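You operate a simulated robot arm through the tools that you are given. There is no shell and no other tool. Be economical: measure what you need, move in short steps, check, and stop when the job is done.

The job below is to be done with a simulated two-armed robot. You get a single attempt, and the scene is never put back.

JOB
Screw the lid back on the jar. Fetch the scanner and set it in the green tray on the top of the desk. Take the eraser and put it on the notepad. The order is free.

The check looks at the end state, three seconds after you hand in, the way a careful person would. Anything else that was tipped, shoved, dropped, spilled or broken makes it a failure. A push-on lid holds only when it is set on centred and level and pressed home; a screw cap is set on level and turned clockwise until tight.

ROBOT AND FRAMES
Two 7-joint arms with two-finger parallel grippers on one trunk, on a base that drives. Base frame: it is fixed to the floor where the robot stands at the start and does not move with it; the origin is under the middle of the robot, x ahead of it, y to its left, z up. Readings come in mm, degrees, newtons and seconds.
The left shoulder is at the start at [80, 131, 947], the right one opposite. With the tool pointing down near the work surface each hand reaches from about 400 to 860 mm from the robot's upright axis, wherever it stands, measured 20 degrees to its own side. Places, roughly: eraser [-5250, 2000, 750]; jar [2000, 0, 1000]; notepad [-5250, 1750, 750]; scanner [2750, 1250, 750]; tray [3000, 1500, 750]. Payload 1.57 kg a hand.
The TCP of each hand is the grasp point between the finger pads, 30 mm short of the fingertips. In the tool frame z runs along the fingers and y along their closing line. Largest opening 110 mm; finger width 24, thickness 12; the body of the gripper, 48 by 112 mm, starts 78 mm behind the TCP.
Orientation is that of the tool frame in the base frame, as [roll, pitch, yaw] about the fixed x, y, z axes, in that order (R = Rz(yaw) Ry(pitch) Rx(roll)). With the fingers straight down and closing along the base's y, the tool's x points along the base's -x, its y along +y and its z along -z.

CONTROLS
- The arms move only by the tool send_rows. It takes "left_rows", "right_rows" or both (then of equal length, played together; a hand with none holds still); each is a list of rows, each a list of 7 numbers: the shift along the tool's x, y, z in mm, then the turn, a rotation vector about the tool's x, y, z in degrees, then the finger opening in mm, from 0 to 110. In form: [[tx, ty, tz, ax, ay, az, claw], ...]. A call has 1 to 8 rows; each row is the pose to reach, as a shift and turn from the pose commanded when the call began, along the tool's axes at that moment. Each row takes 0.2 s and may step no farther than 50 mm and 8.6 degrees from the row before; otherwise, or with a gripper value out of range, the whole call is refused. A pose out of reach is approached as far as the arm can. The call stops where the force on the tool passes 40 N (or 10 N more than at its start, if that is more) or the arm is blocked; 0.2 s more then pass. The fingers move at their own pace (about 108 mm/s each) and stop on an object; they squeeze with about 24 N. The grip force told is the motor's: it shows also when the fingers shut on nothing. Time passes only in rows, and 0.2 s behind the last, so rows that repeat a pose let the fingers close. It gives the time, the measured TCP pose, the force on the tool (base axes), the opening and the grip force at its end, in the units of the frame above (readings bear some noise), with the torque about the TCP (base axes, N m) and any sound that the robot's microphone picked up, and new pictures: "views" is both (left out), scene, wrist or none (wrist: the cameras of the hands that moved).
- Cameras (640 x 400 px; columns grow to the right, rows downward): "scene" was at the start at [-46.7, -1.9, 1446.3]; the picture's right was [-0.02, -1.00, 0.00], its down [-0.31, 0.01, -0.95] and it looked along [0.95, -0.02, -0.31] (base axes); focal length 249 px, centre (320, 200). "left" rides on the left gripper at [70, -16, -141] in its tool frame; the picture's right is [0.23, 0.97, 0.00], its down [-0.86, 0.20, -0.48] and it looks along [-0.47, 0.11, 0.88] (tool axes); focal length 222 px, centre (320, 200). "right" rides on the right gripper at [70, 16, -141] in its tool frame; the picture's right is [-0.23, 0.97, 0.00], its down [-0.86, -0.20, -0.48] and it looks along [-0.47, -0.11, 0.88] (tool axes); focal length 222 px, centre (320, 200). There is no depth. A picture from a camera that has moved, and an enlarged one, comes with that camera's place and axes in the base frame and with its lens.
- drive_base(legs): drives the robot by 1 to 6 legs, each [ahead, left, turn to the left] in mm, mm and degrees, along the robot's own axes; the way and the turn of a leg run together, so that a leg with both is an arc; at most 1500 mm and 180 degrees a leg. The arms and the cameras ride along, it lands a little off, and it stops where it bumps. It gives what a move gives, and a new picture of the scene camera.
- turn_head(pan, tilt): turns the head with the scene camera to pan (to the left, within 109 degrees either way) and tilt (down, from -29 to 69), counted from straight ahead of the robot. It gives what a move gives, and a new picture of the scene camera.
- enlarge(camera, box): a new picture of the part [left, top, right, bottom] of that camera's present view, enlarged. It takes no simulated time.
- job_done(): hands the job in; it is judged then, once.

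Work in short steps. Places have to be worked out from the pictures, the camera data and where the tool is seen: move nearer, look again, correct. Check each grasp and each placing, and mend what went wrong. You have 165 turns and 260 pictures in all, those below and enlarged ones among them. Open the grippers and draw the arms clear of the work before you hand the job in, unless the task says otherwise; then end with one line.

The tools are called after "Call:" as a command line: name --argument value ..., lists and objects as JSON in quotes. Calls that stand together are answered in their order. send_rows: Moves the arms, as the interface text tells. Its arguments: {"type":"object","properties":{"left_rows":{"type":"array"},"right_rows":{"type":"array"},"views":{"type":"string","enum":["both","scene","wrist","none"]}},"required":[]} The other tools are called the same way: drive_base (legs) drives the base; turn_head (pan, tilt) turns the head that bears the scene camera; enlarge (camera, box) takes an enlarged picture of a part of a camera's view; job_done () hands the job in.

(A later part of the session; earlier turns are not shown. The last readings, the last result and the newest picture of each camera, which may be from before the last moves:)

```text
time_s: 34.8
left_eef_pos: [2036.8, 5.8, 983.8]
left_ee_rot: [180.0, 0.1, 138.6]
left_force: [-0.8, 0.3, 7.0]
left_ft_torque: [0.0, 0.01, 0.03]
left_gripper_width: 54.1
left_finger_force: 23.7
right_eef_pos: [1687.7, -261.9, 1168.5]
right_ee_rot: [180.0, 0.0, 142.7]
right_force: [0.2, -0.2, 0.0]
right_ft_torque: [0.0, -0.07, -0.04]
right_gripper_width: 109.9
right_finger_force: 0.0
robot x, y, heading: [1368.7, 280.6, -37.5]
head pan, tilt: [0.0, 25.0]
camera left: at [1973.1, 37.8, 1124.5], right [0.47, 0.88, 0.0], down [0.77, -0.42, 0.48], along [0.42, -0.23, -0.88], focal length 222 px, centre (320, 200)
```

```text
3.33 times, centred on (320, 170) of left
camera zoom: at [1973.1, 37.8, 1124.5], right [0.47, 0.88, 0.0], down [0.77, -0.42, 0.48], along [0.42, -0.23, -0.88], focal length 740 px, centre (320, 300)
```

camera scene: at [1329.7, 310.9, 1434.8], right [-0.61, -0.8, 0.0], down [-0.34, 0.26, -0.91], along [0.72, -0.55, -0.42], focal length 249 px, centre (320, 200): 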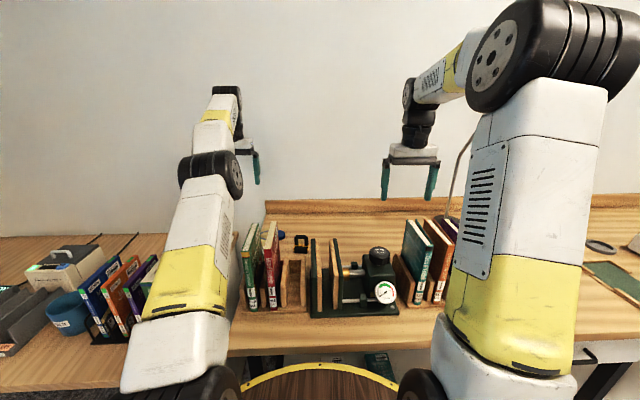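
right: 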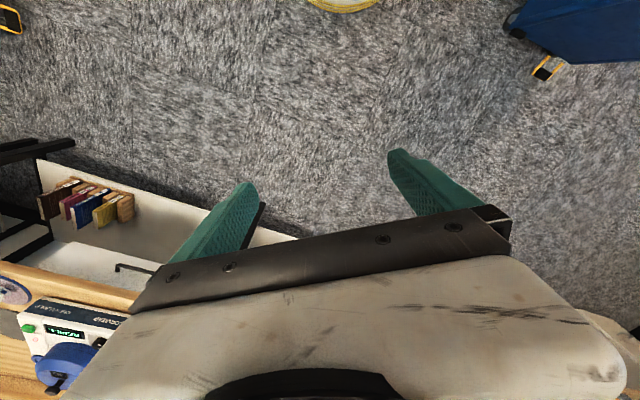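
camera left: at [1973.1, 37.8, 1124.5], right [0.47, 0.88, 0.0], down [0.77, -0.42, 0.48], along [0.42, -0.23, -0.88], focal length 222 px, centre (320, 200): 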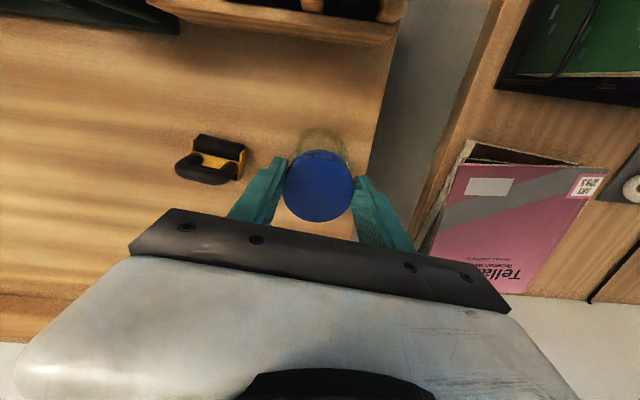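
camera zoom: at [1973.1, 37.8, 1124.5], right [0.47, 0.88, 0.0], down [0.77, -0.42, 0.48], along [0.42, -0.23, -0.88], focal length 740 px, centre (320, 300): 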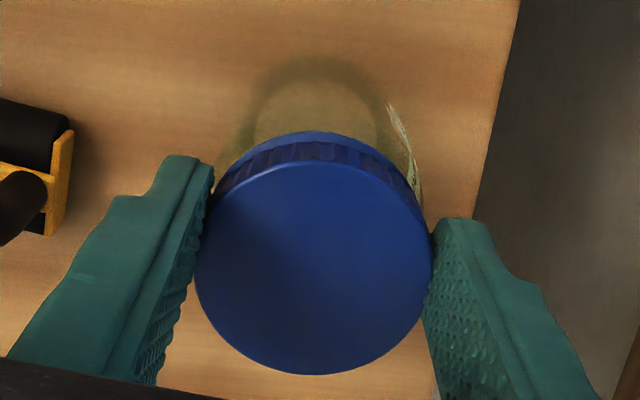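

The label kept its place relative to the fingers, so the jar turned along with the lid. I'll try once with firmer downward pressure, about 28 N, before using the right hand as a holder.

Call:
send_rows --left_rows '[[0, 0, 1, 0, 0, 0, 45], [0, 0, 1.4, 0, 0, 8, 45], [0, 0, 1.5, 0, 0, 16, 45], [0, 0, 1.5, 0, 0, 24, 45], [0, 0, 1.5, 0, 0, 32, 45], [0, 0, 1.5, 0, 0, 40, 45]]' --views "none"

Call:
enlarge --camera "left" --box '[260, 110, 380, 230]'

```text
time_s: 36.2
left_eef_pos: [2037.2, 3.1, 983.2]
left_ee_rot: [179.8, 0.2, 98.6]
left_force: [8.4, -1.0, 22.4]
left_ft_torque: [-0.1, -0.62, 0.01]
left_gripper_width: 53.9
left_finger_force: 24.5
right_eef_pos: [1688.5, -261.7, 1168.9]
right_ee_rot: [-179.9, 0.1, 142.7]
right_force: [-0.2, -0.5, -0.4]
right_ft_torque: [0.0, 0.02, -0.03]
right_gripper_width: 110.1
right_finger_force: 0.1
robot x, y, heading: [1365.5, 281.2, -37.4]
head pan, tilt: [0.0, 25.0]
```

```text
3.33 times, centred on (320, 170) of left
camera zoom: at [2010.5, 70.1, 1123.6], right [0.93, 0.37, 0.0], down [0.32, -0.81, 0.48], along [0.18, -0.45, -0.88], focal length 740 px, centre (320, 300)
```

zoom: 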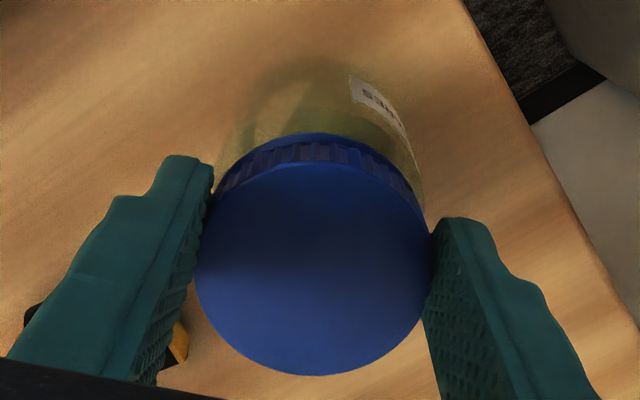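

Now the label shifted relative to the fingers: the lid is turning on the jar under pressure. I'll keep turning.

Call:
send_rows --left_rows '[[0, 0, 0.2, 0, 0, 8, 45], [0, 0, 0.4, 0, 0, 16, 45], [0, 0, 0.6, 0, 0, 24, 45], [0, 0, 0.6, 0, 0, 32, 45], [0, 0, 0.8, 0, 0, 40, 45], [0, 0, 0.8, 0, 0, 48, 45], [0, 0, 0.8, 0, 0, 56, 45]]' --views "none"

Call:
enlarge --camera "left" --box '[260, 110, 380, 230]'

```text
time_s: 37.8
left_eef_pos: [2034.4, 3.3, 981.8]
left_ee_rot: [-179.9, 0.0, 42.5]
left_force: [-2.7, -6.9, 25.1]
left_ft_torque: [-0.5, 0.27, -0.01]
left_gripper_width: 54.3
left_finger_force: 24.0
right_eef_pos: [1687.4, -261.7, 1170.1]
right_ee_rot: [180.0, 0.1, 142.7]
right_force: [-0.5, 0.7, 0.2]
right_ft_torque: [0.02, 0.0, 0.0]
right_gripper_width: 110.0
right_finger_force: 0.1
robot x, y, heading: [1370.0, 281.2, -37.4]
head pan, tilt: [0.0, 25.0]
```

```text
3.33 times, centred on (320, 170) of left
camera zoom: at [2075.9, 62.2, 1122.9], right [0.83, -0.56, 0.0], down [-0.5, -0.72, 0.48], along [-0.27, -0.39, -0.88], focal length 740 px, centre (320, 300)
```

zoom: 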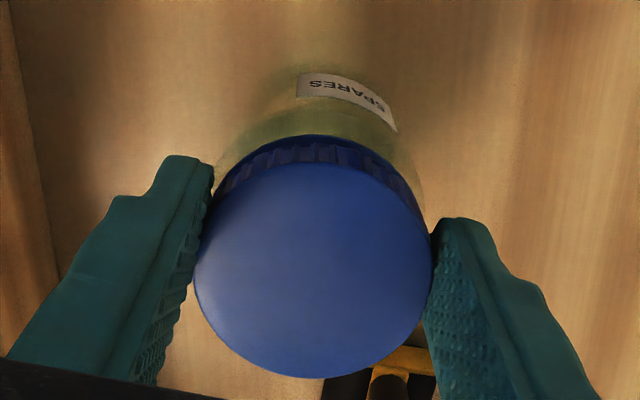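

It's slipping partly: the lid gained perhaps another 25°. I'll press a little harder and continue the turn.

Call:
send_rows --left_rows '[[0, 0, 0.4, 0, 0, 0, 45], [0, 0, 0.5, 0, 0, 8, 45], [0, 0, 0.5, 0, 0, 16, 45], [0, 0, 0.6, 0, 0, 24, 45], [0, 0, 0.6, 0, 0, 32, 45], [0, 0, 0.6, 0, 0, 40, 45], [0, 0, 0.6, 0, 0, 48, 45]]' --views "none"

Call:
enlarge --camera "left" --box '[260, 110, 380, 230]'

```text
time_s: 39.4
left_eef_pos: [2036.0, 4.0, 981.7]
left_ee_rot: [179.9, 0.0, -5.4]
left_force: [-4.2, -2.7, 27.8]
left_ft_torque: [-0.14, 0.33, 0.04]
left_gripper_width: 54.2
left_finger_force: 23.6
right_eef_pos: [1687.9, -262.6, 1168.7]
right_ee_rot: [180.0, 0.1, 142.7]
right_force: [0.7, 0.2, -0.5]
right_ft_torque: [0.0, 0.02, 0.02]
right_gripper_width: 109.8
right_finger_force: 0.1
robot x, y, heading: [1369.7, 281.4, -37.5]
head pan, tilt: [0.0, 25.0]
```

```text
3.33 times, centred on (320, 170) of left
camera zoom: at [2107.0, 13.1, 1121.8], right [0.13, -0.99, 0.0], down [-0.87, -0.12, 0.48], along [-0.47, -0.06, -0.88], focal length 740 px, centre (320, 300)
```

zoom: 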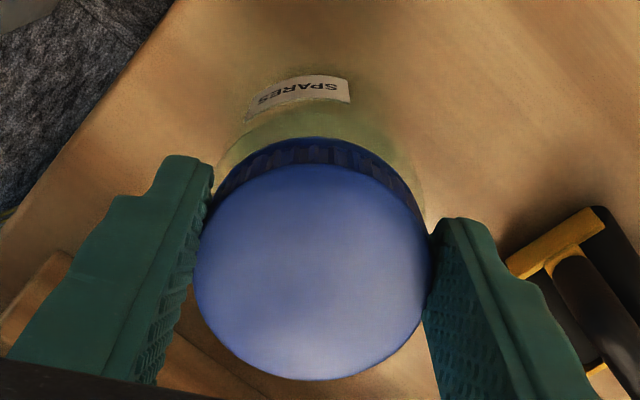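

Progress again, about 30° relative. Continuing the turn.

Call:
send_rows --left_rows '[[0, 0, 0.2, 0, 0, 8, 45], [0, 0, 0.3, 0, 0, 16, 45], [0, 0, 0.3, 0, 0, 24, 45], [0, 0, 0.4, 0, 0, 32, 45], [0, 0, 0.4, 0, 0, 40, 45], [0, 0, 0.4, 0, 0, 48, 45], [0, 0, 0.4, 0, 0, 56, 45]]' --views "none"

Call:
enlarge --camera "left" --box '[260, 110, 380, 230]'

```text
time_s: 41.0
left_eef_pos: [2034.0, 2.8, 982.5]
left_ee_rot: [180.0, 0.0, -61.6]
left_force: [-4.2, 0.3, 15.8]
left_ft_torque: [-0.07, 0.32, 0.0]
left_gripper_width: 54.2
left_finger_force: 23.5
right_eef_pos: [1686.6, -261.4, 1168.9]
right_ee_rot: [180.0, 0.0, 142.7]
right_force: [0.5, 0.2, -0.2]
right_ft_torque: [0.02, -0.01, 0.01]
right_gripper_width: 109.9
right_finger_force: 0.0
robot x, y, heading: [1366.3, 284.0, -37.2]
head pan, tilt: [0.0, 25.0]
```

```text
3.33 times, centred on (320, 170) of left
camera zoom: at [2082.5, -50.5, 1121.3], right [-0.75, -0.66, 0.0], down [-0.58, 0.66, 0.48], along [-0.32, 0.36, -0.88], focal length 740 px, centre (320, 300)
```

zoom: 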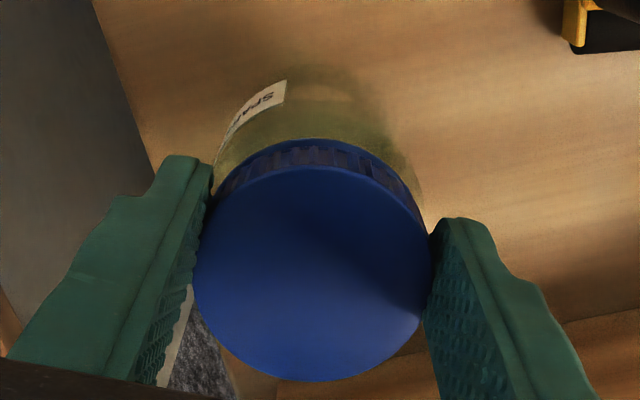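

Another ~35°, and the downforce eased to 16 N, which suggests the lid is descending. Continuing with a bit more press.

Call:
send_rows --left_rows '[[0, 0, 0.8, 0, 0, 4, 45], [0, 0, 1.0, 0, 0, 12, 45], [0, 0, 1.2, 0, 0, 20, 45], [0, 0, 1.3, 0, 0, 28, 45], [0, 0, 1.4, 0, 0, 36, 45], [0, 0, 1.5, 0, 0, 44, 45], [0, 0, 1.5, 0, 0, 52, 45]]' --views "none"

Call:
enlarge --camera "left" --box '[260, 110, 380, 230]'

```text
time_s: 42.6
left_eef_pos: [1873.5, -7.5, 1017.1]
left_ee_rot: [179.3, -2.6, -97.2]
left_force: [20.0, 2.9, 26.3]
left_ft_torque: [-0.35, -1.33, 0.33]
left_gripper_width: 60.0
left_finger_force: 9.6
left hand out of reach, approached as far as the arm can: row 2, 3, 4, 5, 6, 7
right_eef_pos: [1691.0, -259.2, 1168.6]
right_ee_rot: [179.9, 0.2, 143.0]
right_force: [0.4, -1.7, -0.8]
right_ft_torque: [0.12, -0.02, 0.0]
right_gripper_width: 109.8
right_finger_force: 0.0
robot x, y, heading: [1369.9, 283.4, -37.1]
head pan, tilt: [0.0, 25.0]
stopped in row 7 (left hand): the force on the tool passed its limit at 170 N (the readings are from after the stop); the commanded pose is now the measured one
```

```text
3.33 times, centred on (320, 170) of left
camera zoom: at [1883.7, -73.2, 1160.4], right [-0.99, -0.1, 0.02], down [-0.08, 0.89, 0.44], along [-0.07, 0.44, -0.9], focal length 740 px, centre (320, 300)
```

zoom: 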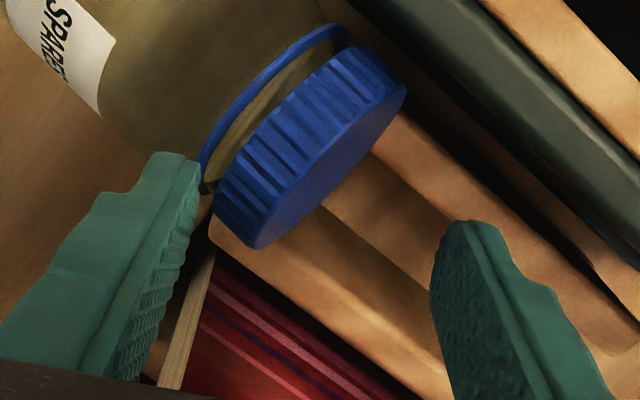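

The wrist limit made the arm lurch away, and the jar was struck. I must see the damage before moving.

Call:
turn_head --pan 0 --tilt 30

Call:
enlarge --camera "left" --box '[0, 0, 640, 400]'

Call:
enlarge --camera "scene" --box '[160, 130, 400, 280]'

```text
time_s: 43.3
left_eef_pos: [1871.4, -8.0, 1014.4]
left_ee_rot: [179.1, -2.6, -97.5]
left_force: [24.7, 2.6, 35.9]
left_ft_torque: [-0.59, -1.81, 0.52]
left_gripper_width: 66.2
left_finger_force: 11.4
right_eef_pos: [1690.3, -260.3, 1171.0]
right_ee_rot: [-180.0, 0.1, 143.0]
right_force: [-1.0, -0.1, -0.4]
right_ft_torque: [-0.02, -0.01, 0.0]
right_gripper_width: 109.9
right_finger_force: 0.0
robot x, y, heading: [1368.3, 281.0, -37.5]
head pan, tilt: [0.0, 30.0]
camera scene: at [1329.4, 312.8, 1426.8], right [-0.61, -0.8, 0.0], down [-0.4, 0.3, -0.87], along [0.69, -0.53, -0.5], focal length 249 px, centre (320, 200)
```

scene: 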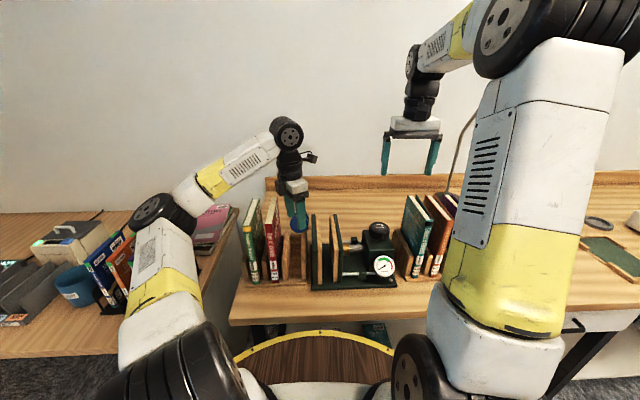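

```text
1.00 times, centred on (320, 200) of left (not enlarged: the box is as wide or as high as the picture)
camera zoom: at [1882.2, -73.6, 1159.6], right [-0.99, -0.1, 0.02], down [-0.08, 0.89, 0.44], along [-0.07, 0.44, -0.9], focal length 222 px, centre (320, 200)
```

zoom: 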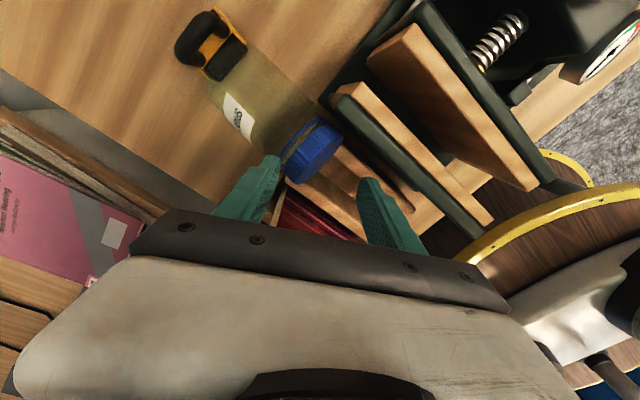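

```text
2.67 times, centred on (280, 205) of scene
camera zoom: at [1329.4, 312.8, 1426.8], right [-0.61, -0.8, 0.0], down [-0.4, 0.3, -0.87], along [0.69, -0.53, -0.5], focal length 665 px, centre (427, 187)
```

zoom: 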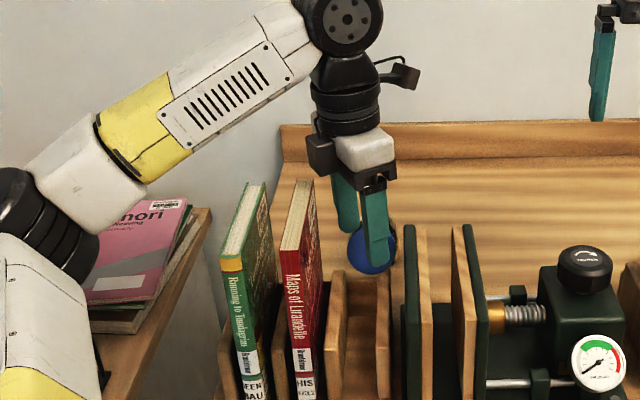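

The books look undisturbed. The jar is leaning in the empty rack slot with the lid still partly on, wedged under my finger with forces of +25 N in x and +36 N in z. I'll relieve this by moving slowly up and slightly +x, keeping the fingers as they are.

Call:
send_rows --left_rows '[[0, 1, -2, 0, 0, 0, 66], [0, 1.5, -4, 0, 0, 0, 66]]' --views "wrist"

```text
time_s: 43.9
left_eef_pos: [1867.2, -8.1, 1017.6]
left_ee_rot: [178.8, -2.5, -97.7]
left_force: [4.6, -0.4, 5.8]
left_ft_torque: [-0.11, -0.3, 0.12]
left_gripper_width: 70.3
left_finger_force: 2.7
right_eef_pos: [1690.6, -260.3, 1170.7]
right_ee_rot: [179.9, 0.2, 142.8]
right_force: [0.1, -0.8, 0.6]
right_ft_torque: [-0.01, 0.0, -0.04]
right_gripper_width: 109.9
right_finger_force: 0.0
robot x, y, heading: [1368.6, 283.4, -37.2]
head pan, tilt: [0.0, 30.0]
camera left: at [1878.3, -73.9, 1161.2], right [-1.0, -0.09, 0.03], down [-0.07, 0.89, 0.44], along [-0.07, 0.44, -0.9], focal length 222 px, centre (320, 200)
```

left: 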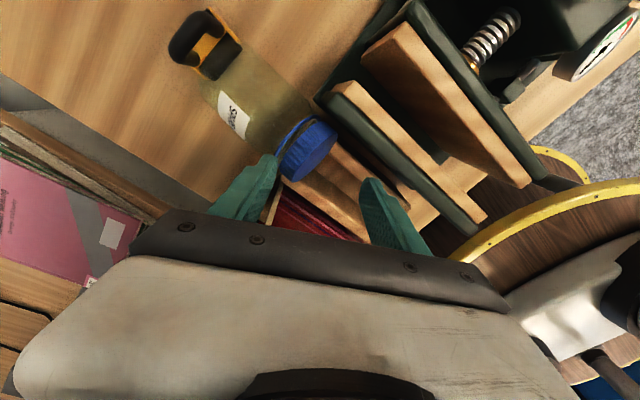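

Forces are nearly gone. I'll enlarge to see how the jar rests.

Call:
enlarge --camera "left" --box '[160, 0, 440, 230]'

Call:
enlarge --camera "scene" --box '[220, 170, 350, 290]'

Call:
enlarge --camera "right" --box '[0, 0, 640, 400]'

```text
1.74 times, centred on (300, 115) of left
camera zoom: at [1878.3, -73.9, 1161.2], right [-1.0, -0.09, 0.03], down [-0.07, 0.89, 0.44], along [-0.07, 0.44, -0.9], focal length 386 px, centre (355, 348)
```

zoom: 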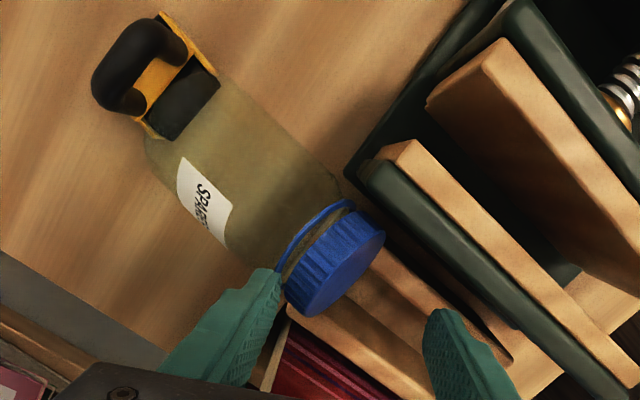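

```text
3.33 times, centred on (285, 230) of scene
camera zoom: at [1329.0, 312.1, 1426.8], right [-0.61, -0.8, 0.0], down [-0.4, 0.3, -0.87], along [0.69, -0.53, -0.5], focal length 832 px, centre (437, 100)
```

zoom: 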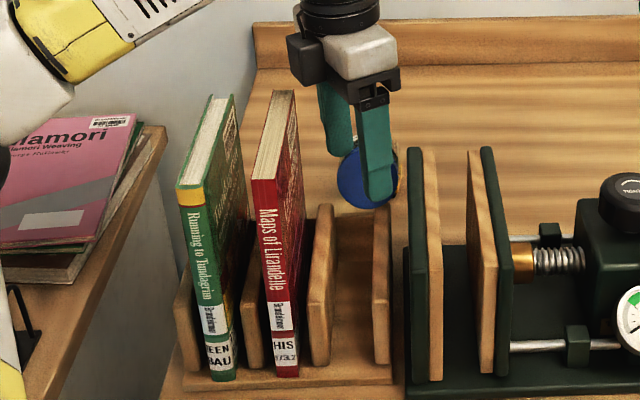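

```text
1.00 times, centred on (320, 200) of right (not enlarged: the box is as wide or as high as the picture)
camera zoom: at [1644.2, -204.8, 1310.2], right [0.77, 0.64, 0.0], down [0.56, -0.67, 0.48], along [0.31, -0.37, -0.88], focal length 222 px, centre (320, 200)
```

zoom: 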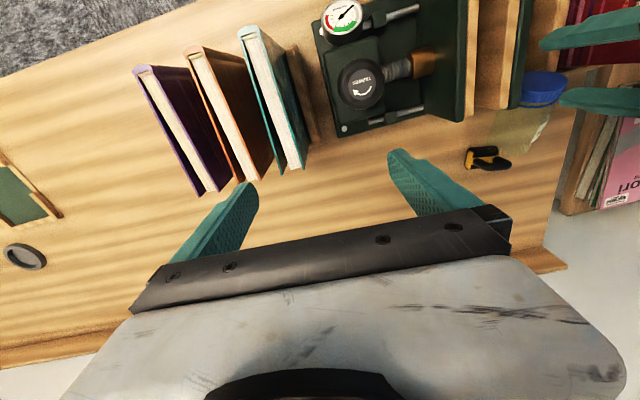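

The jar leans about 45°: its bottom is on the bench near the roller and its lid is on the rack dividers, facing the robot. I'll back the left hand straight up in small steps and check that it stays.

Call:
send_rows --left_rows '[[0, 0, -4, 0, 0, 0, 75], [0, 0, -8, 0, 0, 0, 80], [0, 0, -12, 0, 0, 0, 85]]' --views "none"

Call:
enlarge --camera "left" --box '[160, 0, 440, 230]'

```text
time_s: 44.7
left_eef_pos: [1869.4, -7.7, 1031.1]
left_ee_rot: [178.9, -2.6, -97.5]
left_force: [-0.4, -0.7, -0.2]
left_ft_torque: [0.03, -0.01, -0.01]
left_gripper_width: 85.1
left_finger_force: 0.1
right_eef_pos: [1690.9, -259.3, 1171.2]
right_ee_rot: [179.9, 0.3, 142.9]
right_force: [-0.3, 0.7, -0.3]
right_ft_torque: [-0.01, -0.02, -0.01]
right_gripper_width: 110.0
right_finger_force: 0.0
robot x, y, heading: [1363.7, 284.0, -37.5]
head pan, tilt: [0.0, 30.0]
```

```text
1.74 times, centred on (300, 115) of left
camera zoom: at [1879.3, -73.3, 1173.6], right [-1.0, -0.1, 0.03], down [-0.07, 0.89, 0.44], along [-0.07, 0.44, -0.9], focal length 386 px, centre (355, 348)
```

zoom: 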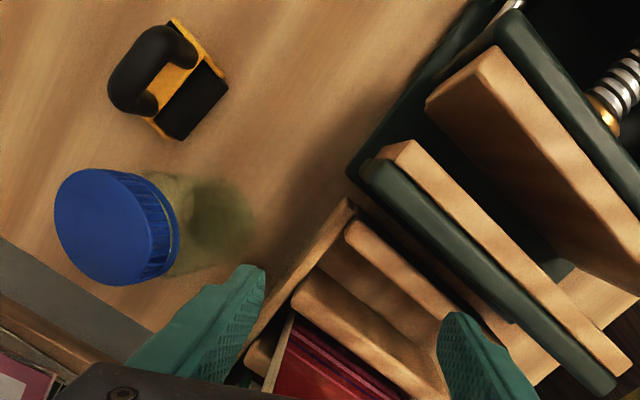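

The jar swung back upright with the lid still on. I'll raise the hand further, wait, and look again.

Call:
send_rows --left_rows '[[0, 0, -30, 0, 0, 0, 85], [0, 0, -60, 0, 0, 0, 85], [0, 0, -90, 0, 0, 0, 85], [0, 0, -90, 0, 0, 0, 85]]' --views "both"

```text
time_s: 45.7
left_eef_pos: [1858.5, -4.5, 1119.4]
left_ee_rot: [179.0, -2.7, -97.4]
left_force: [-0.3, -0.5, 1.0]
left_ft_torque: [-0.04, 0.0, 0.03]
left_gripper_width: 85.0
left_finger_force: 0.0
left hand out of reach, approached as far as the arm can: row 2, 3, 4
right_eef_pos: [1690.4, -260.9, 1169.9]
right_ee_rot: [179.9, 0.2, 142.9]
right_force: [-0.1, -0.8, -0.4]
right_ft_torque: [-0.01, 0.02, 0.01]
right_gripper_width: 109.9
right_finger_force: 0.1
robot x, y, heading: [1368.1, 282.4, -37.3]
head pan, tilt: [0.0, 30.0]
camera scene: at [1329.1, 312.1, 1426.8], right [-0.61, -0.8, 0.0], down [-0.4, 0.3, -0.87], along [0.69, -0.53, -0.5], focal length 249 px, centre (320, 200)
camera left: at [1870.1, -70.4, 1263.1], right [-0.99, -0.1, 0.03], down [-0.08, 0.89, 0.44], along [-0.07, 0.44, -0.9], focal length 222 px, centre (320, 200)
```

scene: 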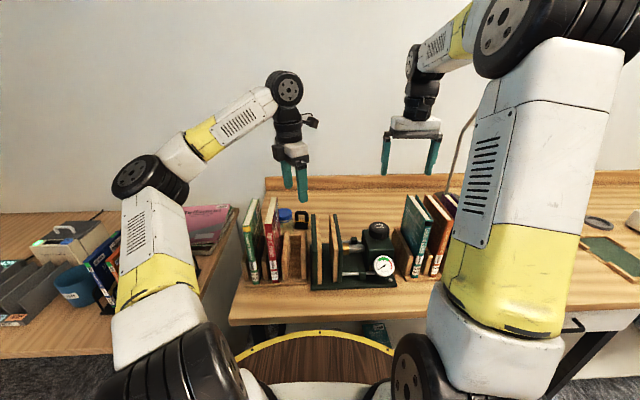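
left: 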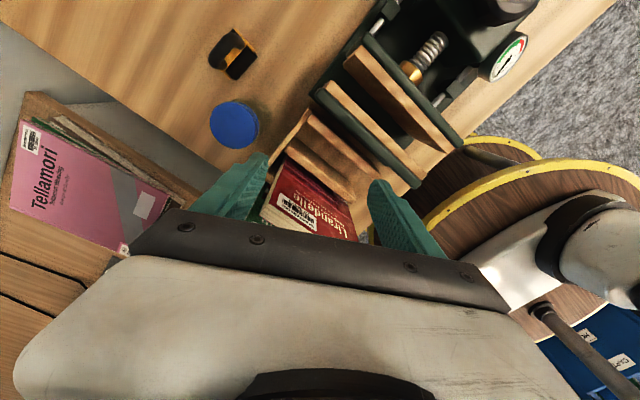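

The jar stands upright near (1960, −23) with the lid on, and the books are intact. I'll unwind the left wrist counter-clockwise up here, well above everything.

Call:
send_rows --left_rows '[[0, 0, 0, 0, 0, -8, 85], [0, 0, 0, 0, 0, -16, 85], [0, 0, 0, 0, 0, -24, 85], [0, 0, 0, 0, 0, -32, 85], [0, 0, 0, 0, 0, -40, 85], [0, 0, 0, 0, 0, -48, 85], [0, 0, 0, 0, 0, -56, 85], [0, 0, 0, 0, 0, -64, 85]]' --views "scene"

```text
time_s: 47.5
left_eef_pos: [1859.4, -2.7, 1119.3]
left_ee_rot: [177.2, -0.1, -33.5]
left_force: [0.5, -0.2, 0.4]
left_ft_torque: [-0.01, 0.02, 0.01]
left_gripper_width: 84.8
left_finger_force: 0.0
right_eef_pos: [1689.5, -260.0, 1169.4]
right_ee_rot: [179.9, 0.2, 142.9]
right_force: [-0.2, 0.4, 0.0]
right_ft_torque: [-0.04, 0.01, 0.0]
right_gripper_width: 110.2
right_finger_force: 0.1
robot x, y, heading: [1370.0, 283.1, -37.2]
head pan, tilt: [0.0, 30.0]
camera scene: at [1329.2, 312.1, 1426.8], right [-0.61, -0.8, 0.0], down [-0.4, 0.3, -0.87], along [0.69, -0.52, -0.5], focal length 249 px, centre (320, 200)
```

scene: 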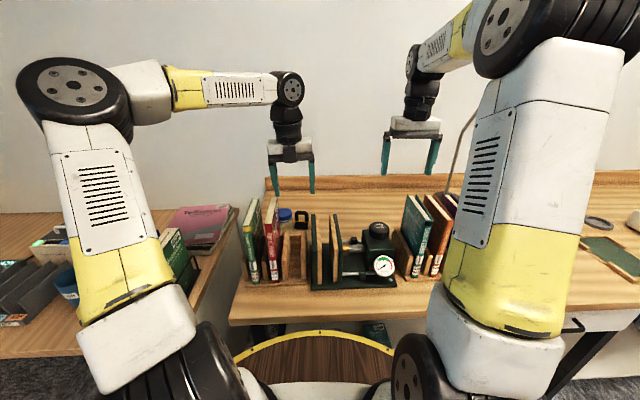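

The arm is back in its normal shape. I'll continue unwinding and raise 40 mm.

Call:
send_rows --left_rows '[[0, 0, -10, 0, 0, -8, 85], [0, 0, -20, 0, 0, -16, 85], [0, 0, -30, 0, 0, -24, 85], [0, 0, -40, 0, 0, -32, 85], [0, 0, -40, 0, 0, -40, 85], [0, 0, -40, 0, 0, -48, 85], [0, 0, -40, 0, 0, -56, 85], [0, 0, -40, 0, 0, -64, 85]]' --views "none"

Call:
send_rows --left_rows '[[0, 0, 0, 0, 0, -8, 85], [0, 0, 0, 0, 0, -16, 85], [0, 0, 0, 0, 0, -24, 85], [0, 0, 0, 0, 0, -32, 85], [0, 0, 0, 0, 0, -40, 85], [0, 0, 0, 0, 0, -48, 85], [0, 0, 0, 0, 0, -56, 85], [0, 0, 0, 0, 0, -64, 85]]' --views "none"

```text
time_s: 49.3
left_eef_pos: [1859.0, -3.5, 1157.9]
left_ee_rot: [178.7, 2.4, 30.5]
left_force: [0.5, 0.0, 0.5]
left_ft_torque: [-0.01, -0.03, 0.0]
left_gripper_width: 85.0
left_finger_force: 0.1
right_eef_pos: [1690.8, -260.9, 1170.0]
right_ee_rot: [179.9, 0.2, 142.9]
right_force: [-0.4, -0.2, -0.3]
right_ft_torque: [-0.02, 0.0, -0.03]
right_gripper_width: 110.1
right_finger_force: 0.1
robot x, y, heading: [1368.8, 281.3, -37.2]
head pan, tilt: [0.0, 30.0]
```

```text
time_s: 51.1
left_eef_pos: [1861.9, -1.1, 1158.8]
left_ee_rot: [-178.5, 2.3, 94.5]
left_force: [-0.2, -0.8, -0.6]
left_ft_torque: [0.01, 0.02, -0.06]
left_gripper_width: 84.8
left_finger_force: 0.0
right_eef_pos: [1690.3, -260.3, 1170.7]
right_ee_rot: [179.9, 0.3, 142.8]
right_force: [-0.2, 0.5, 0.4]
right_ft_torque: [0.01, 0.0, 0.0]
right_gripper_width: 110.1
right_finger_force: 0.0
robot x, y, heading: [1366.4, 284.3, -37.2]
head pan, tilt: [0.0, 30.0]
```

Next I'll level the tool with a small correction, then continue the unwinding and approach the jar.

Call:
send_rows --left_rows '[[0, 0, 0, -1.5, 2.3, 0, 85], [0, 0, 0, -1.5, 2.3, 0, 85]]' --views "none"

Call:
send_rows --left_rows '[[0, 0, 0, 0, 0, -8, 85], [0, 0, 0, 0, 0, -16, 85], [0, 0, 0, 0, 0, -24, 85], [0, 0, 0, 0, 0, -32, 85], [0, 0, 0, 0, 0, -40, 85], [0, 0, 0, 0, 0, -48, 85]]' --views "none"

```text
time_s: 51.7
left_eef_pos: [1860.1, -1.5, 1159.7]
left_ee_rot: [179.9, 0.0, 94.4]
left_force: [0.6, -0.6, 0.0]
left_ft_torque: [-0.01, 0.0, -0.03]
left_gripper_width: 84.8
left_finger_force: 0.1
right_eef_pos: [1690.0, -260.6, 1169.7]
right_ee_rot: [179.9, 0.2, 142.8]
right_force: [0.1, -0.2, 0.7]
right_ft_torque: [-0.02, -0.02, 0.01]
right_gripper_width: 109.9
right_finger_force: 0.0
robot x, y, heading: [1368.2, 283.8, -37.3]
head pan, tilt: [0.0, 30.0]
```

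```text
time_s: 53.1
left_eef_pos: [1860.8, -1.7, 1157.8]
left_ee_rot: [179.9, 0.0, 142.5]
left_force: [0.7, 0.5, -0.2]
left_ft_torque: [-0.03, 0.01, -0.01]
left_gripper_width: 85.1
left_finger_force: 0.0
right_eef_pos: [1689.5, -260.5, 1170.3]
right_ee_rot: [179.8, 0.2, 142.9]
right_force: [0.1, 0.9, 0.1]
right_ft_torque: [-0.03, -0.05, 0.01]
right_gripper_width: 109.8
right_finger_force: 0.1
robot x, y, heading: [1368.2, 282.4, -37.0]
head pan, tilt: [0.0, 30.0]
```

Tool is level at yaw 142.5. I'll move over the jar, currently estimated at (1960, −23), at z≈1090.

Call:
send_rows --left_rows '[[-40, 15, 0, 0, 0, 0, 85], [-75, 35, 0, 0, 0, 0, 85], [-92, 43, 20, 0, 0, 0, 85], [-92, 43, 60, 0, 0, 0, 85], [-92, 43, 60, 0, 0, 0, 85]]' --views "wrist"

Call:
enlarge --camera "left" --box '[220, 100, 420, 240]'

```text
time_s: 54.3
left_eef_pos: [1962.2, -22.2, 1097.2]
left_ee_rot: [-180.0, 0.0, 142.4]
left_force: [0.2, -0.2, 0.1]
left_ft_torque: [0.0, -0.01, 0.02]
left_gripper_width: 85.0
left_finger_force: 0.0
right_eef_pos: [1689.5, -260.6, 1170.1]
right_ee_rot: [179.9, 0.2, 143.0]
right_force: [1.0, -0.2, 0.1]
right_ft_torque: [0.02, -0.02, 0.02]
right_gripper_width: 110.0
right_finger_force: 0.0
robot x, y, heading: [1368.2, 282.2, -37.1]
head pan, tilt: [0.0, 30.0]
camera left: at [1897.2, 7.5, 1237.3], right [0.41, 0.91, 0.0], down [0.8, -0.36, 0.48], along [0.43, -0.2, -0.88], focal length 222 px, centre (320, 200)
```

left: 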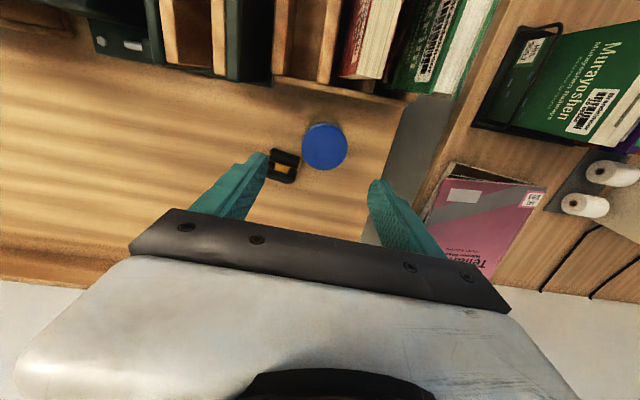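

```text
2.86 times, centred on (320, 170) of left
camera zoom: at [1897.2, 7.5, 1237.3], right [0.41, 0.91, 0.0], down [0.8, -0.36, 0.48], along [0.43, -0.2, -0.88], focal length 635 px, centre (320, 286)
```

zoom: 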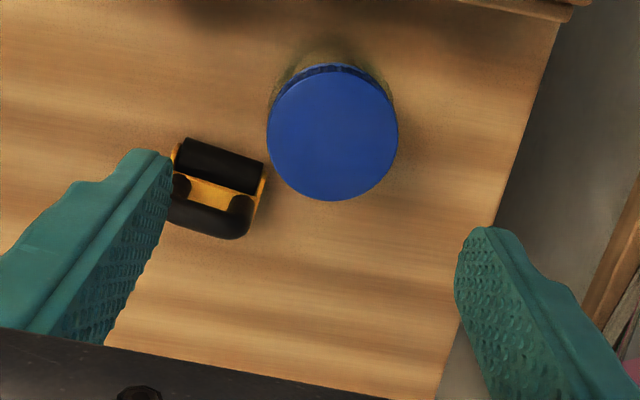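

The lid is level, centred near (1961, −18), top z≈975, and the roller has at most moved a few mm. I'll centre, pre-turn 56° counter-clockwise and descend to just above it.

Call:
send_rows --left_rows '[[3.7, 2.8, 0, 0, 0, -8, 85], [3.7, 2.8, 10, 0, 0, -16, 85], [3.7, 2.8, 20, 0, 0, -24, 85], [3.7, 2.8, 30, 0, 0, -32, 85], [3.7, 2.8, 40, 0, 0, -40, 85], [3.7, 2.8, 50, 0, 0, -48, 85], [3.7, 2.8, 57, 0, 0, -56, 85]]' --views "none"

Call:
enlarge --camera "left" --box '[220, 100, 420, 240]'

```text
time_s: 55.9
left_eef_pos: [1959.0, -20.7, 1042.7]
left_ee_rot: [-180.0, -0.1, -161.6]
left_force: [0.1, 0.5, -0.1]
left_ft_torque: [0.05, -0.01, -0.01]
left_gripper_width: 85.1
left_finger_force: 0.1
right_eef_pos: [1689.4, -259.9, 1170.6]
right_ee_rot: [179.8, 0.2, 142.9]
right_force: [-0.7, 0.3, -0.2]
right_ft_torque: [-0.04, -0.01, 0.02]
right_gripper_width: 110.0
right_finger_force: 0.1
robot x, y, heading: [1367.5, 281.2, -37.0]
head pan, tilt: [0.0, 30.0]
```

```text
2.86 times, centred on (320, 170) of left
camera zoom: at [1899.0, -58.3, 1182.6], right [-0.53, 0.85, 0.0], down [0.75, 0.46, 0.48], along [0.41, 0.25, -0.88], focal length 635 px, centre (320, 286)
```

zoom: 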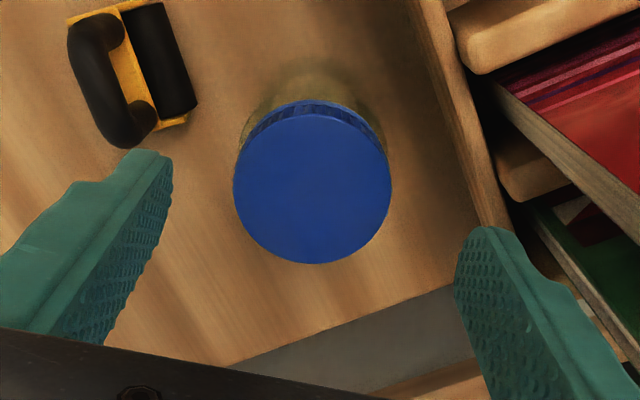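

The tall book corner is only ~47 mm from this spot, so the palm could hit it while turning. I'll rotate back to the safe yaw, grip the jar body and carry it back to its original open spot.

Call:
send_rows --left_rows '[[-4, -2, 0, 0, 0, 8, 90], [-4, -2, 0, 0, 0, 16, 90], [-4, -2, 0, 0, 0, 24, 90], [-4, -2, 0, 0, 0, 32, 90], [-4, -2, 0, 0, 0, 40, 90], [-4, -2, 0, 0, 0, 48, 90], [-4, -2, 0, 0, 0, 56, 90]]' --views "none"

Call:
enlarge --camera "left" --box '[220, 100, 420, 240]'

```text
time_s: 57.5
left_eef_pos: [1965.4, -19.9, 1040.3]
left_ee_rot: [-179.9, 0.0, 142.3]
left_force: [-0.6, 0.0, 0.4]
left_ft_torque: [-0.01, 0.02, -0.01]
left_gripper_width: 90.0
left_finger_force: 0.1
right_eef_pos: [1689.4, -260.6, 1169.6]
right_ee_rot: [179.9, 0.2, 142.9]
right_force: [0.1, 0.2, 0.3]
right_ft_torque: [-0.01, 0.0, -0.01]
right_gripper_width: 110.0
right_finger_force: 0.0
robot x, y, heading: [1364.6, 285.3, -37.1]
head pan, tilt: [0.0, 30.0]
```

```text
2.86 times, centred on (320, 170) of left
camera zoom: at [1899.4, 9.9, 1181.4], right [0.42, 0.91, 0.0], down [0.8, -0.37, 0.48], along [0.43, -0.2, -0.88], focal length 635 px, centre (320, 286)
```

zoom: 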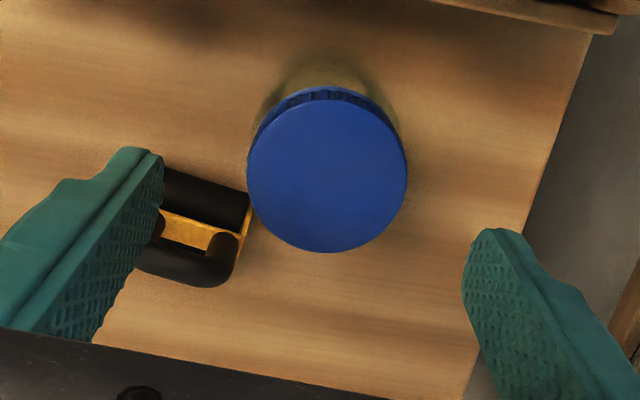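

I need a 3 mm centring shift. Then I'll descend, grip the jar body just below the lid, lift 8 mm and carry it to about (2030, −15).

Call:
send_rows --left_rows '[[3, 3, 30, 0, 0, 0, 90], [3, 3, 60, 0, 0, 0, 90], [3, 3, 75, 0, 0, 0, 90], [3, 3, 75, 0, 0, 0, 70], [3, 3, 75, 0, 0, 0, 50], [3, 3, 75, 0, 0, 0, 50], [3, 3, 75, 0, 0, 0, 50]]' --views "wrist"

```text
time_s: 59.1
left_eef_pos: [1963.6, -16.1, 965.4]
left_ee_rot: [-180.0, 0.0, 142.5]
left_force: [1.0, 0.1, 0.7]
left_ft_torque: [0.03, -0.05, 0.04]
left_gripper_width: 56.7
left_finger_force: 24.4
right_eef_pos: [1689.9, -260.2, 1170.2]
right_ee_rot: [179.9, 0.2, 143.0]
right_force: [-0.1, 0.1, -0.3]
right_ft_torque: [-0.03, -0.01, 0.04]
right_gripper_width: 110.2
right_finger_force: 0.0
robot x, y, heading: [1367.3, 282.5, -37.4]
head pan, tilt: [0.0, 30.0]
camera left: at [1898.8, 13.5, 1106.7], right [0.41, 0.91, 0.0], down [0.8, -0.36, 0.48], along [0.43, -0.2, -0.88], focal length 222 px, centre (320, 200)
```

left: 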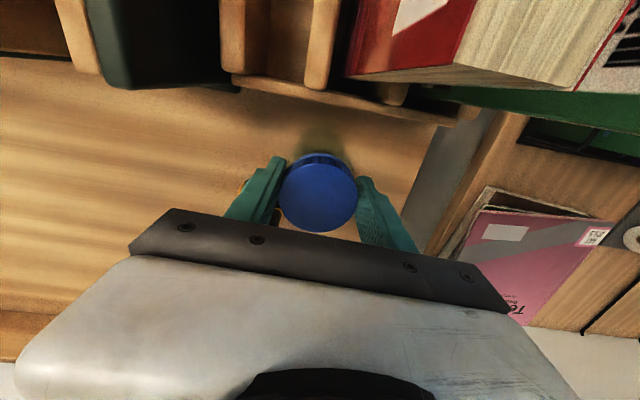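

The jar body is gripped at 56.7 mm. Lifting 8 mm and carrying it away from the rack.

Call:
send_rows --left_rows '[[0, 0, -8, 0, 0, 0, 50], [-17, 15, -8, 0, 0, 0, 50], [-33, 30, -8, 0, 0, 0, 50], [-49, 44, -8, 0, 0, 0, 50], [-49, 44, -4, 0, 0, 0, 50], [-49, 44, -1, 0, 0, 0, 50]]' --views "wrist"

```text
time_s: 60.5
left_eef_pos: [2029.6, -10.9, 968.4]
left_ee_rot: [-180.0, 0.1, 142.5]
left_force: [-0.7, 0.0, -2.0]
left_ft_torque: [-0.01, -0.02, -0.02]
left_gripper_width: 56.5
left_finger_force: 23.8
right_eef_pos: [1689.8, -261.0, 1170.6]
right_ee_rot: [179.9, 0.2, 142.9]
right_force: [0.8, -0.1, 0.4]
right_ft_torque: [0.01, -0.01, -0.03]
right_gripper_width: 109.8
right_finger_force: 0.1
robot x, y, heading: [1370.1, 280.5, -37.3]
head pan, tilt: [0.0, 30.0]
camera left: at [1964.9, 19.2, 1107.6], right [0.41, 0.91, 0.0], down [0.8, -0.36, 0.48], along [0.43, -0.2, -0.88], focal length 222 px, centre (320, 200)
```

left: 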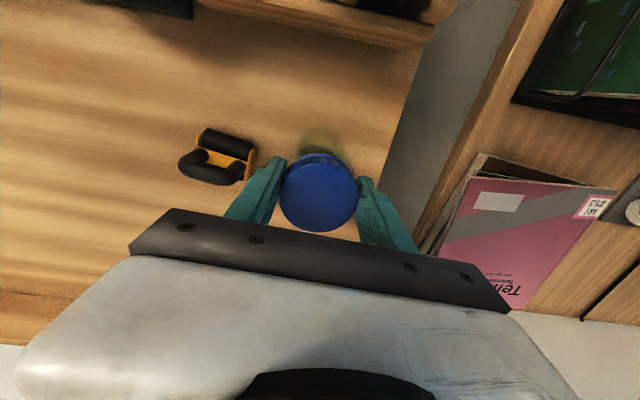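

Still holding 2 N of weight; I'll lower onto the bench, release and rise clear.

Call:
send_rows --left_rows '[[0, 0, 1.5, 0, 0, 0, 50], [0, 0, 3, 0, 0, 0, 50], [0, 0, 3.3, 0, 0, 0, 60], [0, 0, 3.3, 0, 0, 0, 90], [0, 0, 0, 0, 0, 0, 90], [0, 0, -35, 0, 0, 0, 90], [0, 0, -70, 0, 0, 0, 90]]' --views "none"

Call:
enlarge --camera "left" --box '[220, 100, 420, 240]'

```text
time_s: 62.1
left_eef_pos: [2029.6, -8.0, 1035.2]
left_ee_rot: [180.0, -0.1, 142.4]
left_force: [-0.1, 0.0, 0.0]
left_ft_torque: [0.04, -0.01, 0.0]
left_gripper_width: 89.9
left_finger_force: 0.0
right_eef_pos: [1690.1, -259.2, 1170.3]
right_ee_rot: [179.9, 0.2, 142.9]
right_force: [0.1, -0.4, -0.3]
right_ft_torque: [0.0, 0.04, 0.0]
right_gripper_width: 110.1
right_finger_force: 0.0
robot x, y, heading: [1370.2, 285.5, -37.4]
head pan, tilt: [0.0, 30.0]
```

```text
2.86 times, centred on (320, 170) of left
camera zoom: at [1965.0, 21.3, 1176.2], right [0.41, 0.91, 0.0], down [0.8, -0.36, 0.48], along [0.43, -0.2, -0.88], focal length 635 px, centre (320, 286)
```

zoom: 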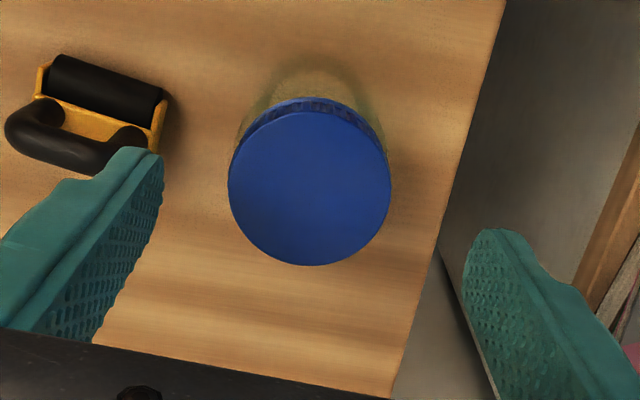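

The jar stands clean and the lid is level. I'll make a small centring shift, pre-turn 60° counter-clockwise, then descend and grip the lid.

Call:
send_rows --left_rows '[[-2, -2, 0, 0, 0, -8, 85], [-2, -2, 0, 0, 0, -16, 85], [-2, -2, 0, 0, 0, -24, 85], [-2, -2, 0, 0, 0, -32, 85], [-2, -2, 0, 0, 0, -40, 85], [-2, -2, 0, 0, 0, -48, 85], [-2, -2, 0, 0, 0, -56, 85], [-2, -2, 0, 0, 0, -60, 85]]' --views "none"

Call:
enlarge --camera "left" --box '[220, 100, 420, 240]'

```text
time_s: 63.9
left_eef_pos: [2028.7, -12.9, 1037.5]
left_ee_rot: [179.9, -0.1, -157.5]
left_force: [-0.3, 0.0, -0.7]
left_ft_torque: [0.0, 0.03, -0.01]
left_gripper_width: 85.1
left_finger_force: 0.1
right_eef_pos: [1690.4, -261.8, 1170.0]
right_ee_rot: [179.8, 0.1, 142.9]
right_force: [-1.0, 0.1, -0.3]
right_ft_torque: [0.0, 0.01, -0.02]
right_gripper_width: 110.0
right_finger_force: 0.1
robot x, y, heading: [1369.0, 280.7, -37.1]
head pan, tilt: [0.0, 30.0]
```

```text
2.86 times, centred on (320, 170) of left
camera zoom: at [1971.7, -55.8, 1178.0], right [-0.58, 0.81, 0.0], down [0.71, 0.51, 0.48], along [0.39, 0.28, -0.88], focal length 635 px, centre (320, 286)
```

zoom: 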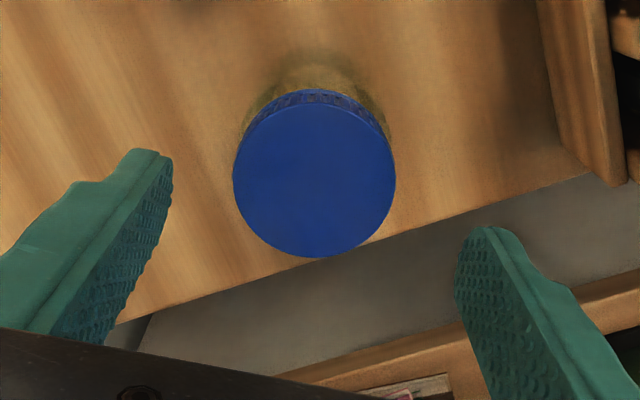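

Centred. I'll descend 55 mm and grip the lid.

Call:
send_rows --left_rows '[[0, -1, 30, 0, 0, 0, 85], [0, -1, 54, 0, 0, 0, 85], [0, -1, 54, 0, 0, 0, 60], [0, -1, 54, 0, 0, 0, 45], [0, -1, 54, 0, 0, 0, 45], [0, -1, 54, 0, 0, 0, 45]]' --views "none"

Call:
enlarge --camera "left" --box '[260, 110, 380, 230]'

```text
time_s: 65.3
left_eef_pos: [2030.0, -13.3, 983.0]
left_ee_rot: [179.9, 0.0, -157.6]
left_force: [0.4, -0.9, -0.3]
left_ft_torque: [-0.06, -0.01, -0.03]
left_gripper_width: 54.7
left_finger_force: 24.4
right_eef_pos: [1690.1, -260.6, 1170.6]
right_ee_rot: [179.9, 0.2, 142.8]
right_force: [0.6, 0.2, 0.2]
right_ft_torque: [-0.03, 0.02, -0.01]
right_gripper_width: 110.0
right_finger_force: 0.2
robot x, y, heading: [1368.4, 283.4, -37.2]
head pan, tilt: [0.0, 30.0]
```

```text
3.33 times, centred on (320, 170) of left
camera zoom: at [1972.2, -55.3, 1124.3], right [-0.58, 0.81, 0.0], down [0.72, 0.51, 0.48], along [0.39, 0.28, -0.88], focal length 740 px, centre (320, 300)
```

zoom: 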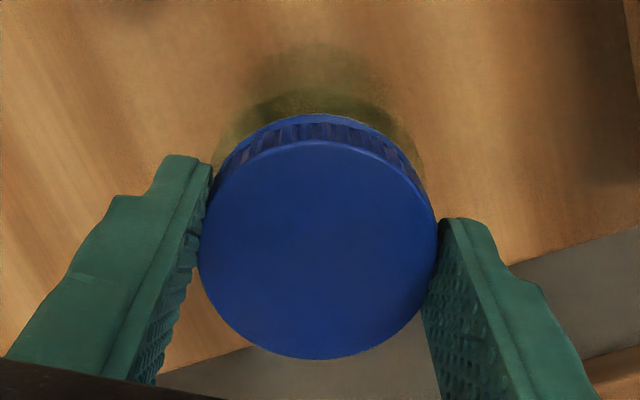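

Gripped. Now I'll press to about 28 N and turn clockwise, staying well short of the wrist limit near yaw −62.

Call:
send_rows --left_rows '[[0, 0, 1.2, 0, 0, 0, 45], [0, 0, 1.7, 0, 0, 8, 45], [0, 0, 1.8, 0, 0, 16, 45], [0, 0, 1.8, 0, 0, 24, 45], [0, 0, 1.9, 0, 0, 32, 45], [0, 0, 1.9, 0, 0, 40, 45], [0, 0, 2.0, 0, 0, 48, 45], [0, 0, 2.0, 0, 0, 56, 45]]' --views "none"

Call:
send_rows --left_rows '[[0, 0, 0.1, 0, 0, 8, 45], [0, 0, 0.2, 0, 0, 16, 45], [0, 0, 0.2, 0, 0, 24, 45], [0, 0, 0.3, 0, 0, 32, 45], [0, 0, 0.3, 0, 0, 40, 45], [0, 0, 0.4, 0, 0, 48, 45], [0, 0, 0.4, 0, 0, 56, 45]]' --views "none"

Call:
enlarge --camera "left" --box '[260, 110, 380, 230]'

```text
time_s: 67.1
left_eef_pos: [2028.6, -14.0, 982.6]
left_ee_rot: [-180.0, 0.1, 146.2]
left_force: [0.9, 4.3, 15.5]
left_ft_torque: [0.15, -0.22, -0.02]
left_gripper_width: 54.6
left_finger_force: 24.3
right_eef_pos: [1690.3, -260.2, 1171.2]
right_ee_rot: [179.8, 0.2, 142.9]
right_force: [-1.1, 0.2, -0.3]
right_ft_torque: [0.03, 0.01, -0.02]
right_gripper_width: 110.1
right_finger_force: 0.0
robot x, y, heading: [1372.8, 282.6, -37.4]
head pan, tilt: [0.0, 30.0]
```

```text
time_s: 68.7
left_eef_pos: [2029.1, -14.0, 981.8]
left_ee_rot: [-179.9, 0.0, 90.2]
left_force: [0.6, 0.2, 7.8]
left_ft_torque: [-0.02, -0.04, 0.01]
left_gripper_width: 54.6
left_finger_force: 24.1
right_eef_pos: [1689.2, -260.4, 1169.9]
right_ee_rot: [179.8, 0.2, 142.8]
right_force: [0.3, -0.7, -0.5]
right_ft_torque: [0.0, 0.02, 0.02]
right_gripper_width: 110.3
right_finger_force: 0.1
robot x, y, heading: [1372.5, 281.2, -37.3]
head pan, tilt: [0.0, 30.0]
```

```text
3.33 times, centred on (320, 170) of left
camera zoom: at [2013.3, 55.5, 1122.2], right [0.97, 0.23, 0.0], down [0.2, -0.85, 0.48], along [0.11, -0.46, -0.88], focal length 740 px, centre (320, 300)
```

zoom: 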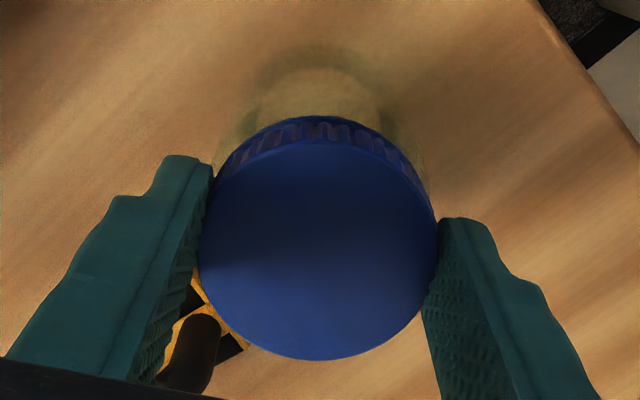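

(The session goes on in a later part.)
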